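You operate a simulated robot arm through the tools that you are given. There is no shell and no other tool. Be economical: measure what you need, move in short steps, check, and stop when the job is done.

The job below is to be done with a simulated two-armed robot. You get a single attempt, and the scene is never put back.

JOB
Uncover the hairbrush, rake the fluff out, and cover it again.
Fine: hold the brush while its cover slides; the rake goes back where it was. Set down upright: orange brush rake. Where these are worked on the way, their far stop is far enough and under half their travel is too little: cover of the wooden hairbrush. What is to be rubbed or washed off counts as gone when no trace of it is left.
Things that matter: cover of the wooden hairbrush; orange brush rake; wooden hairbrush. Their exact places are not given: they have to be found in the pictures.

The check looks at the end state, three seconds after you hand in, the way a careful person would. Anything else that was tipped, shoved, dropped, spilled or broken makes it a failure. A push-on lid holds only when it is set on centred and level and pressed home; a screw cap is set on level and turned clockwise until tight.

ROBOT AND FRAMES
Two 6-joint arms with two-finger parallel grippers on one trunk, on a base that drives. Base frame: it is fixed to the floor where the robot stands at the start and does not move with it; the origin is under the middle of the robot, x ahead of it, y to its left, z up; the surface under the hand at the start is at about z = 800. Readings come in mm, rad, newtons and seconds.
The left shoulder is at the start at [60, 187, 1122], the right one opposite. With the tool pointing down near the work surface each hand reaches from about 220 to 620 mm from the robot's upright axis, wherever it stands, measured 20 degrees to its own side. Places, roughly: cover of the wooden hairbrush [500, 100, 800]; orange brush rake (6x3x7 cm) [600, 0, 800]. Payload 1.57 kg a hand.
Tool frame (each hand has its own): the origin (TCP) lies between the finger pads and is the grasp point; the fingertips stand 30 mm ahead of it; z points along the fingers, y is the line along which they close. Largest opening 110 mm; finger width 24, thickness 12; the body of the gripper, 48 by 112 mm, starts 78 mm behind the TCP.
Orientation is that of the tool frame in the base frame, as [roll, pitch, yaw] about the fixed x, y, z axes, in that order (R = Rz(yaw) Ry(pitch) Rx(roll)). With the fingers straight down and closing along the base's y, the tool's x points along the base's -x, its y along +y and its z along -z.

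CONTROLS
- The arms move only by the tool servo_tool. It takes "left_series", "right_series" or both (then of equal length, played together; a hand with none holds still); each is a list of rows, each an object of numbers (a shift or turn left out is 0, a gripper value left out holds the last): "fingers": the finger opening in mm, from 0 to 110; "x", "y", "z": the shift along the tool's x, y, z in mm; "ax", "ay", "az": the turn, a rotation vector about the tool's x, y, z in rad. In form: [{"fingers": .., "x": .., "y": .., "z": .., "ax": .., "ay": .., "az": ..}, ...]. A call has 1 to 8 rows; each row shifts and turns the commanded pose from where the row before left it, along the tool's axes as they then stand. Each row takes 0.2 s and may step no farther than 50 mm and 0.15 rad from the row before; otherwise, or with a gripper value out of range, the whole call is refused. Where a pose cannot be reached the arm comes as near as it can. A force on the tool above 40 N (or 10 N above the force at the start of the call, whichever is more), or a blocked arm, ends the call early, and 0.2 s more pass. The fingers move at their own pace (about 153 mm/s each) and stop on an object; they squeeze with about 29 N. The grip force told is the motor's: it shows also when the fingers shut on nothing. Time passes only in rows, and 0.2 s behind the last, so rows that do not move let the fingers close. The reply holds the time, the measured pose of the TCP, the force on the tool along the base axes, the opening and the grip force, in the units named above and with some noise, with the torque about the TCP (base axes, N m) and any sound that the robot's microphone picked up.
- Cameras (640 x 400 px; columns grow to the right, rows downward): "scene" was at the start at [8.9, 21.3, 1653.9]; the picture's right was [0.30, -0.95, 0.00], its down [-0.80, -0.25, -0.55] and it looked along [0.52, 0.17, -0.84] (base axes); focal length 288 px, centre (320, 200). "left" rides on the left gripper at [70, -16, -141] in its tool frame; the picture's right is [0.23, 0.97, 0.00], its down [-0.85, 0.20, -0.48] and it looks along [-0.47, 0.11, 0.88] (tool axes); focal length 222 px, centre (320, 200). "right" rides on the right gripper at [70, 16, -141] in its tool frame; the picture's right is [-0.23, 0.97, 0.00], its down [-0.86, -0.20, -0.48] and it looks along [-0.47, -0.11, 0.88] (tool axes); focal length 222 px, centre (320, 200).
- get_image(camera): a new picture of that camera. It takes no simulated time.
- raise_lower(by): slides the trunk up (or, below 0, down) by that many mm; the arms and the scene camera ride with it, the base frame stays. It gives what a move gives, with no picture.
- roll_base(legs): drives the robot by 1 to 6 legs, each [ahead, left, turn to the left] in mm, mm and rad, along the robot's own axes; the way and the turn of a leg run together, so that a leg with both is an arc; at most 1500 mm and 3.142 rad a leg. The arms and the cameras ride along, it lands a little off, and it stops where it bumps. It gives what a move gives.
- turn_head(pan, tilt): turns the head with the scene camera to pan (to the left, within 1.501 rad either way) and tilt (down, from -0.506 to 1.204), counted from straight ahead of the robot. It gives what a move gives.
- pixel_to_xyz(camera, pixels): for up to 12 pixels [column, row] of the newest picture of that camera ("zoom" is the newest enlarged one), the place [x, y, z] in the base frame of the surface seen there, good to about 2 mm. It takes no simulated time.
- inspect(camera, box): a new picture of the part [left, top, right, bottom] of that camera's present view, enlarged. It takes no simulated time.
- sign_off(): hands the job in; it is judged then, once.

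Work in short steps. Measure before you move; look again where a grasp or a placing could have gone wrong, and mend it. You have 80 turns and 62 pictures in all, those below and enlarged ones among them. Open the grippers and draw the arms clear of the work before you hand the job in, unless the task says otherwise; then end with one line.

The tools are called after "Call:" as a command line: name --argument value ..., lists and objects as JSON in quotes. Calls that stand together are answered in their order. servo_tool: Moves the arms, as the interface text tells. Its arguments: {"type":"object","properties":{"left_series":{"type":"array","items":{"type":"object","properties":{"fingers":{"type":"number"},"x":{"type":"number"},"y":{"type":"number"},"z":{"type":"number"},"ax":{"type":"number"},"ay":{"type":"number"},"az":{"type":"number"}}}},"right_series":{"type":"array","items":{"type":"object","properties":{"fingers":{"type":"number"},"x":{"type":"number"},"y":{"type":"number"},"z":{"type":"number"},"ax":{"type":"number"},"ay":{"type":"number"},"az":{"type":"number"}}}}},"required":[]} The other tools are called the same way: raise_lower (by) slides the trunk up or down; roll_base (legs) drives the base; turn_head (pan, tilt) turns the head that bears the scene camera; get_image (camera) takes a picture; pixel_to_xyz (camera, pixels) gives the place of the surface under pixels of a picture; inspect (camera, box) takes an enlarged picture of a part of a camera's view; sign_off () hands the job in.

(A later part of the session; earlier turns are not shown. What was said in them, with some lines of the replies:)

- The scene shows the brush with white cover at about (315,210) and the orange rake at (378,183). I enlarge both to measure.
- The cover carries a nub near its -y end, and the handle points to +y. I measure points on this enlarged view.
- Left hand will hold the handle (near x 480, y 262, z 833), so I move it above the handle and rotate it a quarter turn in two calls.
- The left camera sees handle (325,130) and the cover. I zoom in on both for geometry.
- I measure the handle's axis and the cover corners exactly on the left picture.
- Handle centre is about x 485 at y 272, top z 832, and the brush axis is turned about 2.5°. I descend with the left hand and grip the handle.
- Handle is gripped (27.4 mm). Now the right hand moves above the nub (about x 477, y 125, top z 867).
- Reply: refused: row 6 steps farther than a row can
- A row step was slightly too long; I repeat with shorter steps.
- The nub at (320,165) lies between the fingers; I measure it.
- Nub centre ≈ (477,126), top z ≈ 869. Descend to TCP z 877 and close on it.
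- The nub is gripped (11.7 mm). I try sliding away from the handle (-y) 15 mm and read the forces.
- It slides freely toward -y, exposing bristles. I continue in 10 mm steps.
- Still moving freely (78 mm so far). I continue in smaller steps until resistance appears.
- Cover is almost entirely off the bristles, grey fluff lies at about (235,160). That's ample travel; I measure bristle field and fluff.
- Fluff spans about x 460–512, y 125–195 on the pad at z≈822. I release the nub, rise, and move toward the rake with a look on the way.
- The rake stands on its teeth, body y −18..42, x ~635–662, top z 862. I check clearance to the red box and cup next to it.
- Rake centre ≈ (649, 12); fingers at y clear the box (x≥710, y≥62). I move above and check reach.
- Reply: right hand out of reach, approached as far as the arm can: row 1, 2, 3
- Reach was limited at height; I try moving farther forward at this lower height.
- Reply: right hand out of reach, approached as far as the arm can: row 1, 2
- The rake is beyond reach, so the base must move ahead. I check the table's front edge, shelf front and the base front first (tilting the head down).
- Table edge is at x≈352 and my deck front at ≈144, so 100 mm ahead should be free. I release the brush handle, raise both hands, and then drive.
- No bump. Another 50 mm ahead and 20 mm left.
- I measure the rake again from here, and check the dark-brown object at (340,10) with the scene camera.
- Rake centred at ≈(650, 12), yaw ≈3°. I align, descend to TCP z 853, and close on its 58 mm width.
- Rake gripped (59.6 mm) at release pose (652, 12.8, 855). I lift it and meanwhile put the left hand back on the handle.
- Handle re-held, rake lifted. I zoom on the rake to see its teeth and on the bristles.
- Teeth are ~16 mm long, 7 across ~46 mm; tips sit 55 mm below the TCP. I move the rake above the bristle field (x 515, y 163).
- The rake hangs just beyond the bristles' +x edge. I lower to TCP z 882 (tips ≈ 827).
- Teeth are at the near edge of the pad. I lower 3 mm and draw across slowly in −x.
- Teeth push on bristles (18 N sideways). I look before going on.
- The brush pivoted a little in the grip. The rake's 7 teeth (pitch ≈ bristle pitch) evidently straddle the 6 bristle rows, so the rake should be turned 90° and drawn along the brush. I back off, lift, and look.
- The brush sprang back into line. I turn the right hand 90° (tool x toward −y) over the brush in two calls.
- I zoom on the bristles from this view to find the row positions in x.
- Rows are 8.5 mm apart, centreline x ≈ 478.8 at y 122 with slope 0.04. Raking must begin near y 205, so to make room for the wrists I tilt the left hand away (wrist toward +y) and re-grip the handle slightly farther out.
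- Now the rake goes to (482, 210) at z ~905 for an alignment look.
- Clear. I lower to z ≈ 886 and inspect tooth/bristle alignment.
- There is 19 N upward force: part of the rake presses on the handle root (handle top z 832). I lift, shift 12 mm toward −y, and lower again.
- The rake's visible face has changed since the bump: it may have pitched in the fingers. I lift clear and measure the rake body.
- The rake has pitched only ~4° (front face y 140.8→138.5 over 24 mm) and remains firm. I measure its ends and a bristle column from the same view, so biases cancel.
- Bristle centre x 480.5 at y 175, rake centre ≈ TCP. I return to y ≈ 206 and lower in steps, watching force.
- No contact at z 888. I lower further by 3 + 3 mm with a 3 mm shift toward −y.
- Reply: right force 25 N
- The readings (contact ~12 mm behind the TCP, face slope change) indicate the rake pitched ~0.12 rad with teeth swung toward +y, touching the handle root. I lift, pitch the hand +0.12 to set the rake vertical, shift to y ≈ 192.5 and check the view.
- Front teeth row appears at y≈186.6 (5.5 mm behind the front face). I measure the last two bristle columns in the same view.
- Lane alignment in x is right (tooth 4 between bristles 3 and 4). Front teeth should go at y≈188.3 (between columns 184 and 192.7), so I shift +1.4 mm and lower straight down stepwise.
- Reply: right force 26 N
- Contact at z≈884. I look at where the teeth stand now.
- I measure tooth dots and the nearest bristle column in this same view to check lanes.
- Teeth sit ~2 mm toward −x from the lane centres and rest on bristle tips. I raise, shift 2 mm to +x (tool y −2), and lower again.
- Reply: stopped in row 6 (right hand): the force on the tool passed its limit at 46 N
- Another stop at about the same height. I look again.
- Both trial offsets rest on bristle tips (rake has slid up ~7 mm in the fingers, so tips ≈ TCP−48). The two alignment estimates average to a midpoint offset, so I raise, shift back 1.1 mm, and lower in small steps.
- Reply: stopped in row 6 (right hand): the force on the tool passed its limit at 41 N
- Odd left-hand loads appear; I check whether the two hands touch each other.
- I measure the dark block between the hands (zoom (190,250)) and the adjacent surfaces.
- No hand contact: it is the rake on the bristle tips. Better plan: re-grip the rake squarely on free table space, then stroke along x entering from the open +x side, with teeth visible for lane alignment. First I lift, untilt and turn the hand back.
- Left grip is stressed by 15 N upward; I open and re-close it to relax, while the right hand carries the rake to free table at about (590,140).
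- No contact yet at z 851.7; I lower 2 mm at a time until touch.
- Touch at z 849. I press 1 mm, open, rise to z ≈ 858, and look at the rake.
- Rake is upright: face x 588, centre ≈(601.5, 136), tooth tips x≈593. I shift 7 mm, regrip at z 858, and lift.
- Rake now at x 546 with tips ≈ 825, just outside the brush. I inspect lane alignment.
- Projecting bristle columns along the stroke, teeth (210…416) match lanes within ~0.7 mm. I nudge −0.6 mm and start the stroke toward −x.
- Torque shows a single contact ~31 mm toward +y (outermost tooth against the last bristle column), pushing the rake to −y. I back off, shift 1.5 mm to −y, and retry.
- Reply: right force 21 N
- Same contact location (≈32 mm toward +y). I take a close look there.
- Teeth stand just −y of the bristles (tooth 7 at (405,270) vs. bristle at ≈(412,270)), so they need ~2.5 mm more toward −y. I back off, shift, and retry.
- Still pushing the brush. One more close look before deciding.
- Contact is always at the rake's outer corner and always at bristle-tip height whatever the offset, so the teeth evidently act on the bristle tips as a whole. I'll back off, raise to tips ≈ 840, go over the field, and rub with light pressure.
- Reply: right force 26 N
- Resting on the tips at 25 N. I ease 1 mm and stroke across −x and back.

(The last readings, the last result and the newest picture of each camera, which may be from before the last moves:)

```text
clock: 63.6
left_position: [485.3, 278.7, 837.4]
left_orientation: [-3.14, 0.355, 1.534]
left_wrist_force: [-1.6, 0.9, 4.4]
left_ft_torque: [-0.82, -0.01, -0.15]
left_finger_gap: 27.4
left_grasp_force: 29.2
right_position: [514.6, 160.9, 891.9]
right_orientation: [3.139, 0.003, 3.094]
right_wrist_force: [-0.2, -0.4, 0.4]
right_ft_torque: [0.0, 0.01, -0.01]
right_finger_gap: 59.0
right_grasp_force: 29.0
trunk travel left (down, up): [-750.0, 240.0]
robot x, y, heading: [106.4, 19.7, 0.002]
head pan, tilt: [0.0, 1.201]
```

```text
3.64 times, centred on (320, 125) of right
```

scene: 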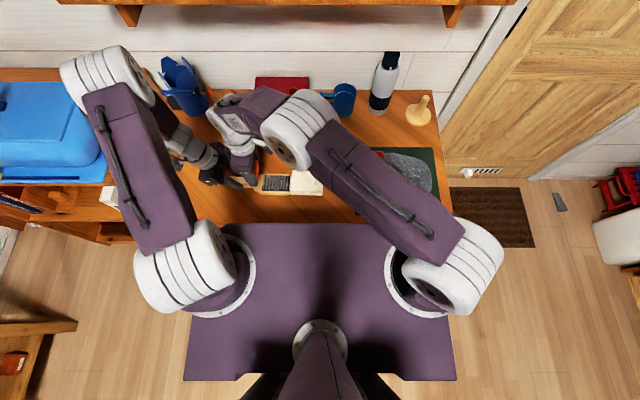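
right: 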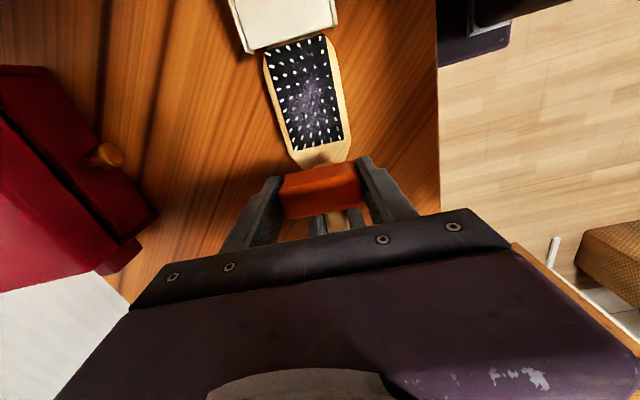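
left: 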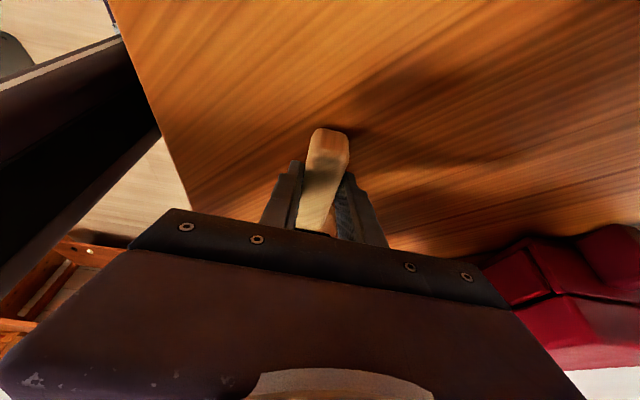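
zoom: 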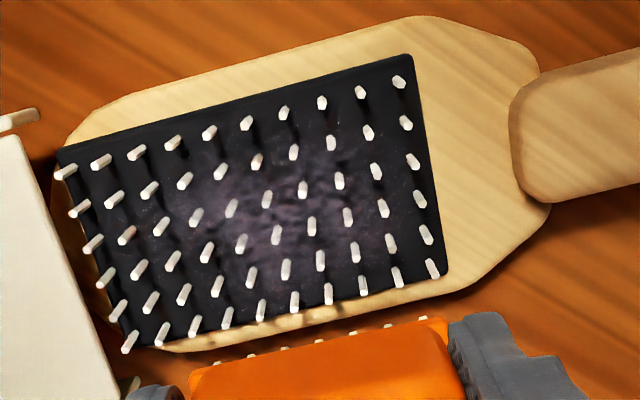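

The fluff has visibly faded: rubbing on the tips works. I continue with more passes over the same band, slightly pressed.

Call:
servo_tool --right_series '[{"x": 10}, {"x": 10, "z": 1}, {"x": 10}, {"x": 10}, {"x": 10}, {"x": -13}, {"x": -13}, {"x": -13}]'

Call:
servo_tool --right_series '[{"x": 10, "y": 7}, {"x": 12}, {"x": 12}, {"x": 10}, {"x": -13}, {"x": -13}, {"x": -13}, {"x": -8}]'

Call:
servo_tool --right_series '[{"x": 10, "y": -10}, {"x": 12, "y": -10}, {"x": 12}, {"x": 12}, {"x": -12}, {"x": -12}, {"x": -12}, {"x": -8}]'

```text
clock: 65.4
left_position: [485.6, 279.7, 837.1]
left_orientation: [3.139, 0.354, 1.536]
left_wrist_force: [1.5, 1.0, 1.2]
left_ft_torque: [0.02, 0.11, 0.2]
left_finger_gap: 27.3
left_grasp_force: 29.4
right_position: [501.8, 162.6, 892.7]
right_orientation: [3.137, 0.003, 3.094]
right_wrist_force: [-2.1, -0.2, 4.2]
right_ft_torque: [-0.06, 0.16, -0.02]
right_finger_gap: 59.1
right_grasp_force: 28.9
trunk travel left (down, up): [-750.0, 240.0]
robot x, y, heading: [109.6, 20.0, -0.0]
head pan, tilt: [0.0, 1.201]
```

```text
clock: 67.2
left_position: [485.5, 278.4, 837.6]
left_orientation: [3.141, 0.355, 1.536]
left_wrist_force: [-0.2, -0.3, -0.4]
left_ft_torque: [-0.01, 0.0, -0.01]
left_finger_gap: 27.3
left_grasp_force: 28.6
right_position: [506.0, 169.1, 893.4]
right_orientation: [3.139, 0.003, 3.094]
right_wrist_force: [-0.4, -0.5, -0.5]
right_ft_torque: [0.02, 0.0, 0.0]
right_finger_gap: 59.0
right_grasp_force: 29.3
trunk travel left (down, up): [-750.0, 240.0]
robot x, y, heading: [108.9, 21.1, 0.005]
head pan, tilt: [0.0, 1.201]
```

```text
clock: 69.0
left_position: [484.4, 278.5, 836.3]
left_orientation: [3.141, 0.354, 1.534]
left_wrist_force: [0.4, 1.5, -0.3]
left_ft_torque: [0.05, 0.07, 0.13]
left_finger_gap: 27.2
left_grasp_force: 29.6
right_position: [503.6, 148.0, 893.0]
right_orientation: [3.139, 0.003, 3.094]
right_wrist_force: [-1.3, -0.9, 0.8]
right_ft_torque: [-0.01, 0.1, -0.05]
right_finger_gap: 59.5
right_grasp_force: 28.6
trunk travel left (down, up): [-750.0, 240.0]
robot x, y, heading: [108.1, 22.2, -0.0]
head pan, tilt: [0.0, 1.201]
```

Contact is very light now; I press 1.5 mm more and repeat passes at three y-positions, then step back for a look.

Call:
servo_tool --right_series '[{"z": 1.5}, {"x": 10}, {"x": 12}, {"x": 12}, {"x": 8}, {"x": -14}, {"x": -14}, {"x": -14}]'

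Call:
servo_tool --right_series '[{"y": 12, "z": 0.5}, {"x": 12}, {"x": 12}, {"x": 14}, {"x": -14}, {"x": -14}, {"x": -10}, {"y": 9}]'

Call:
servo_tool --right_series '[{"x": 12}, {"x": 12}, {"x": 14}, {"x": -14}, {"x": -14}, {"x": -14}, {"x": -12}, {"x": -10}]'

Call:
inspect --camera "right" --box '[240, 70, 400, 180]'

```text
clock: 70.8
left_position: [483.5, 279.2, 836.8]
left_orientation: [3.14, 0.353, 1.534]
left_wrist_force: [1.3, 0.7, 3.2]
left_ft_torque: [-0.62, 0.07, 0.09]
left_finger_gap: 27.4
left_grasp_force: 28.7
right_position: [502.1, 148.4, 891.1]
right_orientation: [3.14, 0.005, 3.094]
right_wrist_force: [-0.8, -0.3, 1.4]
right_ft_torque: [-0.06, 0.07, -0.02]
right_finger_gap: 59.2
right_grasp_force: 28.4
trunk travel left (down, up): [-750.0, 240.0]
robot x, y, heading: [110.3, 19.0, -0.001]
head pan, tilt: [0.0, 1.201]
```

```text
clock: 72.6
left_position: [484.9, 279.1, 836.9]
left_orientation: [3.14, 0.354, 1.536]
left_wrist_force: [-0.8, -0.6, 0.6]
left_ft_torque: [-0.33, 0.01, 0.1]
left_finger_gap: 27.4
left_grasp_force: 28.9
right_position: [503.9, 170.9, 891.2]
right_orientation: [3.138, 0.005, 3.095]
right_wrist_force: [0.6, 0.2, -0.4]
right_ft_torque: [-0.01, 0.0, 0.01]
right_finger_gap: 59.1
right_grasp_force: 28.8
trunk travel left (down, up): [-750.0, 240.0]
robot x, y, heading: [107.7, 22.8, 0.001]
head pan, tilt: [0.0, 1.201]
```

```text
clock: 74.4
left_position: [486.0, 278.9, 836.4]
left_orientation: [3.14, 0.354, 1.537]
left_wrist_force: [0.6, 0.4, 0.4]
left_ft_torque: [0.07, -0.01, 0.0]
left_finger_gap: 27.5
left_grasp_force: 29.4
right_position: [530.8, 168.4, 890.9]
right_orientation: [3.137, 0.004, 3.095]
right_wrist_force: [0.1, 0.1, -0.6]
right_ft_torque: [0.01, 0.01, -0.03]
right_finger_gap: 59.3
right_grasp_force: 29.5
trunk travel left (down, up): [-750.0, 240.0]
robot x, y, heading: [105.6, 16.5, -0.0]
head pan, tilt: [0.0, 1.201]
```

```text
3.64 times, centred on (320, 125) of right
```

zoom: 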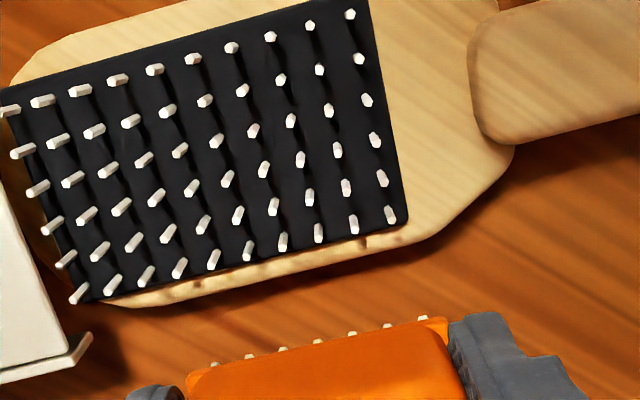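

The pad looks fully clean. I do one extra light safety pass over both bands, then lift and carry the rake back toward (650, 12).

Call:
servo_tool --right_series '[{"x": 16}, {"x": 16}, {"x": 16}, {"x": 16}, {"y": -18}, {"x": -16}, {"x": -16}, {"x": -16}]'

Call:
servo_tool --right_series '[{"x": -20, "y": 18}, {"z": -40}, {"x": -32, "y": -37}, {"x": -32, "y": -37}, {"x": -32, "y": -38}, {"x": -27, "y": -38}, {}, {}]'

```text
clock: 76.2
left_position: [485.0, 278.3, 837.5]
left_orientation: [3.141, 0.357, 1.534]
left_wrist_force: [-1.1, 0.3, 2.4]
left_ft_torque: [-0.45, -0.03, -0.23]
left_finger_gap: 27.4
left_grasp_force: 29.0
right_position: [514.2, 152.0, 890.4]
right_orientation: [3.139, 0.004, 3.095]
right_wrist_force: [0.7, -0.3, 0.4]
right_ft_torque: [0.05, -0.01, -0.03]
right_finger_gap: 59.3
right_grasp_force: 29.2
trunk travel left (down, up): [-750.0, 240.0]
robot x, y, heading: [108.5, 19.6, 0.006]
head pan, tilt: [0.0, 1.201]
```

```text
clock: 78.0
left_position: [485.9, 279.2, 837.6]
left_orientation: [3.139, 0.355, 1.535]
left_wrist_force: [0.0, 0.8, 1.6]
left_ft_torque: [-0.29, 0.11, -0.07]
left_finger_gap: 27.4
left_grasp_force: 28.9
right_position: [648.1, 10.6, 934.6]
right_orientation: [3.136, 0.006, 3.096]
right_wrist_force: [-1.0, -1.1, -0.2]
right_ft_torque: [0.0, -0.02, 0.01]
right_finger_gap: 59.3
right_grasp_force: 29.1
trunk travel left (down, up): [-750.0, 240.0]
robot x, y, heading: [108.7, 20.3, 0.003]
head pan, tilt: [0.0, 1.201]
```

I lower to z ≈ 863 and verify the rake's face position against the original (face x ≈ 637, y centre ≈ 12).

Call:
servo_tool --right_series '[{"x": -2, "y": 1, "z": 25}, {"z": 25}, {"z": 21}, {}]'

Call:
inspect --camera "right" --box '[230, 100, 410, 220]'

Call:
pixel_to_xyz --camera "zoom" --pixels '[[320, 200], [320, 215], [320, 230], [320, 250], [320, 270], [320, 300], [200, 300], [440, 280], [210, 255], [430, 205], [230, 290], [420, 290]]'

```text
clock: 79.0
left_position: [485.1, 279.3, 836.3]
left_orientation: [3.139, 0.355, 1.535]
left_wrist_force: [-0.4, -0.6, 0.2]
left_ft_torque: [0.09, 0.02, 0.02]
left_finger_gap: 27.0
left_grasp_force: 29.2
right_position: [651.6, 14.4, 859.7]
right_orientation: [3.138, 0.006, 3.094]
right_wrist_force: [-0.5, -0.6, -0.4]
right_ft_torque: [-0.02, -0.02, -0.05]
right_finger_gap: 59.3
right_grasp_force: 28.7
trunk travel left (down, up): [-750.0, 240.0]
robot x, y, heading: [109.3, 19.7, 0.002]
head pan, tilt: [0.0, 1.201]
```

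```text
3.33 times, centred on (320, 160) of right
```

zoom: 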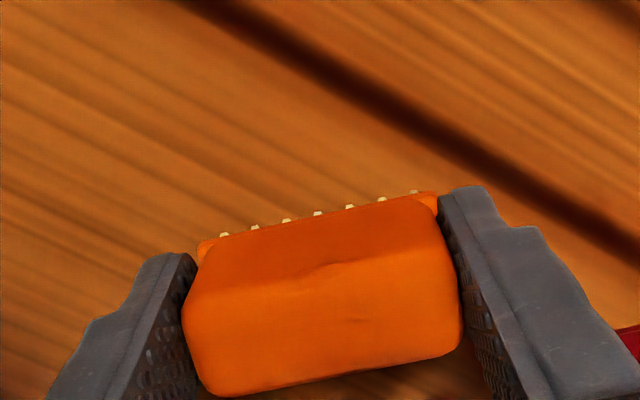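

```text
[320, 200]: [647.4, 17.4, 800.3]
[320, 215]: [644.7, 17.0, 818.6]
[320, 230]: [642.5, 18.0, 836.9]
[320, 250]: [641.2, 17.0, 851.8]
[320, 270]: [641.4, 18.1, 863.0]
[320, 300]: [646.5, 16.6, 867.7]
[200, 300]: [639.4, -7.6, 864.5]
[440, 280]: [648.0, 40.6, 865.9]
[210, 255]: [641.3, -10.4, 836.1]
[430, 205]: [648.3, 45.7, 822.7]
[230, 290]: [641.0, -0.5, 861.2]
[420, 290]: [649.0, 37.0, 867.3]
```

Rake is about 4 mm too far +x, 5 mm too far +y, and pitched ~0.07. I correct these, lower to touch, and release.

Call:
servo_tool --right_series '[{"x": 3, "y": -5.2}, {"ay": 0.07}, {"z": 2}, {"z": 1.5}, {"z": 1}, {}]'

```text
clock: 80.4
left_position: [485.5, 278.4, 836.7]
left_orientation: [3.141, 0.353, 1.537]
left_wrist_force: [0.0, 0.2, 0.3]
left_ft_torque: [0.05, 0.02, -0.03]
left_finger_gap: 27.3
left_grasp_force: 29.4
right_position: [648.4, 7.9, 855.7]
right_orientation: [3.138, -0.066, 3.094]
right_wrist_force: [-0.1, 0.1, -0.1]
right_ft_torque: [-0.02, 0.01, 0.01]
right_finger_gap: 59.3
right_grasp_force: 28.9
trunk travel left (down, up): [-750.0, 240.0]
robot x, y, heading: [106.9, 17.1, 0.0]
head pan, tilt: [0.0, 1.201]
```

No touch yet at 855.7; lower in 1 mm steps.

Call:
servo_tool --right_series '[{"z": 1}, {"z": 1}, {"z": 1}, {}]'

```text
clock: 81.4
left_position: [484.4, 278.9, 837.7]
left_orientation: [3.138, 0.354, 1.535]
left_wrist_force: [0.2, 0.3, -0.6]
left_ft_torque: [0.13, -0.02, -0.01]
left_finger_gap: 27.5
left_grasp_force: 28.3
right_position: [648.4, 9.1, 855.1]
right_orientation: [3.136, -0.059, 3.096]
right_wrist_force: [3.3, -1.2, 15.0]
right_ft_torque: [-0.32, -0.35, 0.02]
right_finger_gap: 59.1
right_grasp_force: 29.6
trunk travel left (down, up): [-750.0, 240.0]
robot x, y, heading: [109.6, 19.6, 0.005]
head pan, tilt: [0.0, 1.201]
```

Seated (15 N). I release, rise straight up, and level the hand.

Call:
servo_tool --right_series '[{"z": -1}, {"fingers": 84}, {}, {"z": -40, "x": 2.6}, {"z": -45, "x": 3}, {"ay": -0.065}, {"x": 30}, {}]'

Call:
get_image --camera "scene"

Call:
pixel_to_xyz --camera "scene" --pixels '[[322, 128], [322, 132], [322, 137], [316, 134], [328, 134], [320, 176], [319, 179], [318, 182], [314, 176], [293, 172], [293, 190], [300, 180]]'

```text
clock: 83.2
left_position: [486.0, 278.2, 837.2]
left_orientation: [3.138, 0.354, 1.536]
left_wrist_force: [-0.1, 0.5, 1.5]
left_ft_torque: [-0.24, 0.06, -0.11]
left_finger_gap: 27.3
left_grasp_force: 28.7
right_position: [618.0, 9.7, 939.0]
right_orientation: [3.138, -0.001, 3.093]
right_wrist_force: [1.0, 0.0, -0.2]
right_ft_torque: [-0.01, 0.04, 0.01]
right_finger_gap: 84.0
right_grasp_force: 0.0
trunk travel left (down, up): [-750.0, 240.0]
robot x, y, heading: [111.0, 19.6, -0.0]
head pan, tilt: [0.0, 1.201]
```

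```text
2 pictures are left
```

scene: 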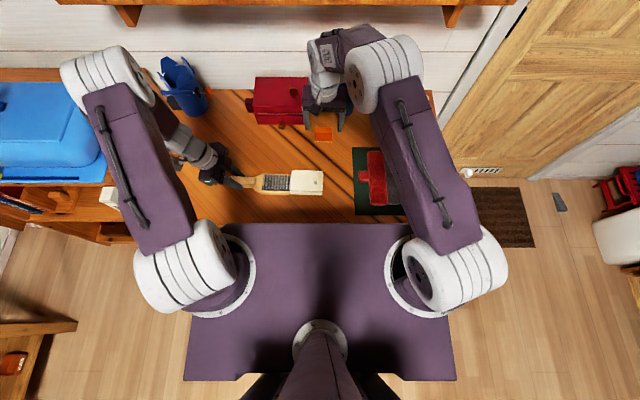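

```text
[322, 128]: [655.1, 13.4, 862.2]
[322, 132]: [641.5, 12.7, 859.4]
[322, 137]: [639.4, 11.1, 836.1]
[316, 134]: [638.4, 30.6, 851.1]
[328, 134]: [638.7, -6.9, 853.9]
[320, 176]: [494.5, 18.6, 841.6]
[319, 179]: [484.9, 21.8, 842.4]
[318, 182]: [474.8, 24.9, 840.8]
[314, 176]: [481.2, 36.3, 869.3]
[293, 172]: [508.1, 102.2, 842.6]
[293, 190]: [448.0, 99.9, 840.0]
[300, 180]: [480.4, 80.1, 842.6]
```

Rake is upright at its old place (top z 862, y≈12). I measure the nub finely in the same picture.

Call:
pixel_to_xyz --camera "scene" --pixels '[[312, 178], [313, 178], [314, 178], [315, 178], [316, 178], [317, 178], [314, 174], [314, 175], [314, 180], [314, 181], [314, 182], [314, 183]]'

```text
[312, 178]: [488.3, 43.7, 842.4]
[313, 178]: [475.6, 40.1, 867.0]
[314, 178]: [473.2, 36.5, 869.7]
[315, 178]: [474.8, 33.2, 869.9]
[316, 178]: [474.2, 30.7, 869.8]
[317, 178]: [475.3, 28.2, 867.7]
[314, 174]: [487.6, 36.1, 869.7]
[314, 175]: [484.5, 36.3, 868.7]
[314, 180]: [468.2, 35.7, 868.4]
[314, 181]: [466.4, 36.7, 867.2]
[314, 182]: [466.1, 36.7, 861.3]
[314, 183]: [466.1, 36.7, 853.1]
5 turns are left
```

Few turns remain. Nub centre ≈ (477, 34), top 870. I move over it, grip it, and slide the cover back toward the handle by 80 mm while the left hand holds the handle.

Call:
servo_tool --right_series '[{"x": 36, "y": 5, "fingers": 50}, {"x": 36, "y": 5}, {"x": 36, "y": 4}, {"x": 34, "y": 3.7}, {"z": 30}, {"z": 29}, {"fingers": 5}, {}]'

Call:
servo_tool --right_series '[{}, {"y": 10}, {"y": 10}, {"y": 10}, {"y": 10}, {"y": 10}, {"y": 10}, {"y": 10}]'

Call:
servo_tool --right_series '[{"y": 5}, {"y": 5}, {"y": 4}, {}]'

```text
clock: 85.0
left_position: [485.9, 279.7, 835.8]
left_orientation: [-3.142, 0.355, 1.535]
left_wrist_force: [1.8, 0.2, 0.0]
left_ft_torque: [0.07, 0.05, -0.15]
left_finger_gap: 27.5
left_grasp_force: 29.2
right_position: [476.1, 33.6, 880.8]
right_orientation: [3.138, -0.002, 3.096]
right_wrist_force: [-1.5, 0.3, 0.4]
right_ft_torque: [-0.06, 0.02, 0.36]
right_finger_gap: 11.5
right_grasp_force: 28.6
trunk travel left (down, up): [-750.0, 240.0]
robot x, y, heading: [107.9, 19.7, 0.002]
head pan, tilt: [0.0, 1.201]
```

```text
clock: 86.8
left_position: [485.2, 279.1, 835.9]
left_orientation: [3.138, 0.355, 1.535]
left_wrist_force: [4.3, 0.9, 0.3]
left_ft_torque: [0.08, -0.04, 0.28]
left_finger_gap: 27.4
left_grasp_force: 29.0
right_position: [480.4, 105.7, 881.1]
right_orientation: [3.137, -0.004, 3.095]
right_wrist_force: [-6.1, -0.2, 4.0]
right_ft_torque: [-0.04, 0.31, 0.57]
right_finger_gap: 11.7
right_grasp_force: 29.1
trunk travel left (down, up): [-750.0, 240.0]
robot x, y, heading: [110.0, 20.5, 0.002]
head pan, tilt: [0.0, 1.201]
```

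```text
clock: 87.8
left_position: [484.7, 278.8, 837.4]
left_orientation: [3.139, 0.354, 1.535]
left_wrist_force: [6.7, 0.5, 2.3]
left_ft_torque: [-0.24, -0.02, 0.37]
left_finger_gap: 27.5
left_grasp_force: 29.1
right_position: [480.9, 118.8, 882.6]
right_orientation: [3.138, 0.001, 3.095]
right_wrist_force: [-6.3, 0.6, 0.8]
right_ft_torque: [0.0, 0.26, 0.54]
right_finger_gap: 11.9
right_grasp_force: 29.5
trunk travel left (down, up): [-750.0, 240.0]
robot x, y, heading: [106.9, 17.9, 0.004]
head pan, tilt: [0.0, 1.201]
4 turns are left
```

Cover moves freely at nub y≈119. I relieve the 6 N side load and push on in 2 mm steps toward the closed stop.

Call:
servo_tool --right_series '[{"x": 2, "y": 2}, {"y": 2}, {"y": 2}, {"y": 1}, {}]'

Call:
servo_tool --right_series '[{"y": 1}, {"y": 1}, {}]'

Call:
inspect --camera "right" --box '[270, 90, 430, 210]'

```text
clock: 89.0
left_position: [485.4, 279.0, 837.6]
left_orientation: [3.14, 0.353, 1.534]
left_wrist_force: [0.3, 5.6, -1.2]
left_ft_torque: [-0.07, 0.06, -0.23]
left_finger_gap: 27.1
left_grasp_force: 28.6
right_position: [478.8, 125.4, 881.7]
right_orientation: [3.136, 0.001, 3.094]
right_wrist_force: [2.9, -5.9, 7.6]
right_ft_torque: [-0.24, -0.18, 0.41]
right_finger_gap: 11.7
right_grasp_force: 28.2
trunk travel left (down, up): [-750.0, 240.0]
robot x, y, heading: [106.9, 16.7, 0.007]
head pan, tilt: [0.0, 1.201]
```

```text
clock: 89.8
left_position: [485.6, 278.3, 835.8]
left_orientation: [3.138, 0.353, 1.536]
left_wrist_force: [-0.3, 11.6, -5.1]
left_ft_torque: [0.29, 0.03, -0.3]
left_finger_gap: 26.9
left_grasp_force: 28.8
right_position: [478.0, 126.6, 880.6]
right_orientation: [3.139, 0.0, 3.095]
right_wrist_force: [3.6, -13.4, 15.9]
right_ft_torque: [-0.34, -0.41, 0.3]
right_finger_gap: 11.8
right_grasp_force: 29.0
trunk travel left (down, up): [-750.0, 240.0]
robot x, y, heading: [107.1, 18.5, -0.004]
head pan, tilt: [0.0, 1.201]
```

```text
3.33 times, centred on (350, 150) of right
3 turns are left
```

zoom: 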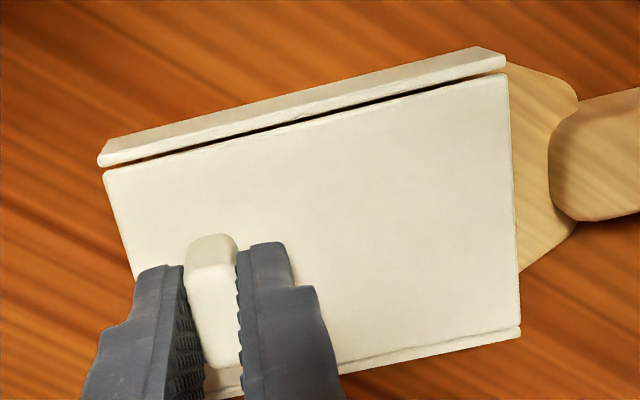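

The cover is home at its stop (13 N resistance, bristles hidden, nub y 126.6). I ease, release the nub, rise, then release the handle and draw the left hand away.

Call:
servo_tool --right_series '[{"y": -0.7}, {"fingers": 45}, {}, {"z": -40}, {"z": -45}, {"z": -45}, {"y": -40}, {"y": -40}]'

Call:
servo_tool --left_series '[{"fingers": 60}, {}, {"z": -30}, {"z": -45}, {"z": -45}, {"z": -40}, {}]'

Call:
get_image --camera "scene"

Call:
pixel_to_xyz --camera "scene" --pixels '[[322, 132], [290, 180], [285, 178], [265, 182], [250, 182]]'

```text
clock: 91.6
left_position: [485.8, 278.7, 837.6]
left_orientation: [3.141, 0.351, 1.536]
left_wrist_force: [0.2, 0.0, -0.2]
left_ft_torque: [0.13, 0.04, 0.01]
left_finger_gap: 27.4
left_grasp_force: 28.5
right_position: [475.6, 44.1, 1013.0]
right_orientation: [3.137, 0.0, 3.095]
right_wrist_force: [-0.5, 0.2, -0.1]
right_ft_torque: [0.03, -0.01, -0.01]
right_finger_gap: 44.9
right_grasp_force: 0.0
trunk travel left (down, up): [-750.0, 240.0]
robot x, y, heading: [109.3, 18.9, 0.0]
head pan, tilt: [0.0, 1.201]
```

```text
clock: 93.2
left_position: [484.4, 332.1, 984.9]
left_orientation: [3.14, 0.354, 1.536]
left_wrist_force: [0.0, -0.2, 0.0]
left_ft_torque: [0.02, 0.01, 0.01]
left_finger_gap: 59.8
left_grasp_force: 0.0
right_position: [475.7, 46.2, 1012.1]
right_orientation: [3.137, -0.003, 3.093]
right_wrist_force: [-0.6, 0.4, -0.2]
right_ft_torque: [-0.03, -0.01, -0.02]
right_finger_gap: 45.1
right_grasp_force: 0.0
trunk travel left (down, up): [-750.0, 240.0]
robot x, y, heading: [105.9, 20.3, 0.002]
head pan, tilt: [0.0, 1.201]
```

```text
0 pictures are left
```

scene: 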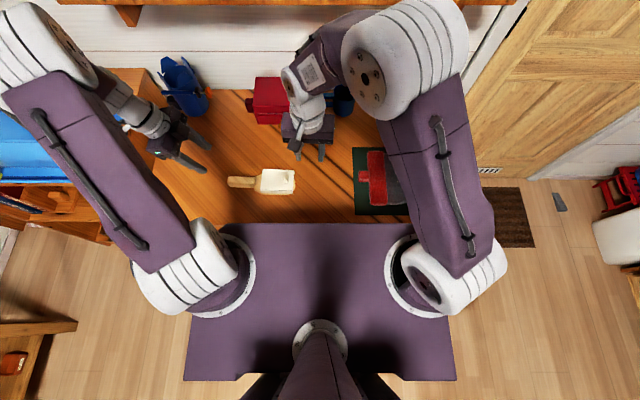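

```text
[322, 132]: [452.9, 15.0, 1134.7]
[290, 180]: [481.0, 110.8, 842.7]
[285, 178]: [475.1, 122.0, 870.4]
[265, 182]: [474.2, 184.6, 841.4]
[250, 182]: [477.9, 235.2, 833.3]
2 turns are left
```

The brush is covered again and flat on the table, and both hands are open and clear, so I hand the job in.

Call:
sign_off

```text
The job is handed in.
```

The hairbrush was uncovered and raked until the pad showed no fluff, and its cover is pushed back to its closed stop. The rake is upright within about 2 mm of where it stood, and both hands are open and clear.
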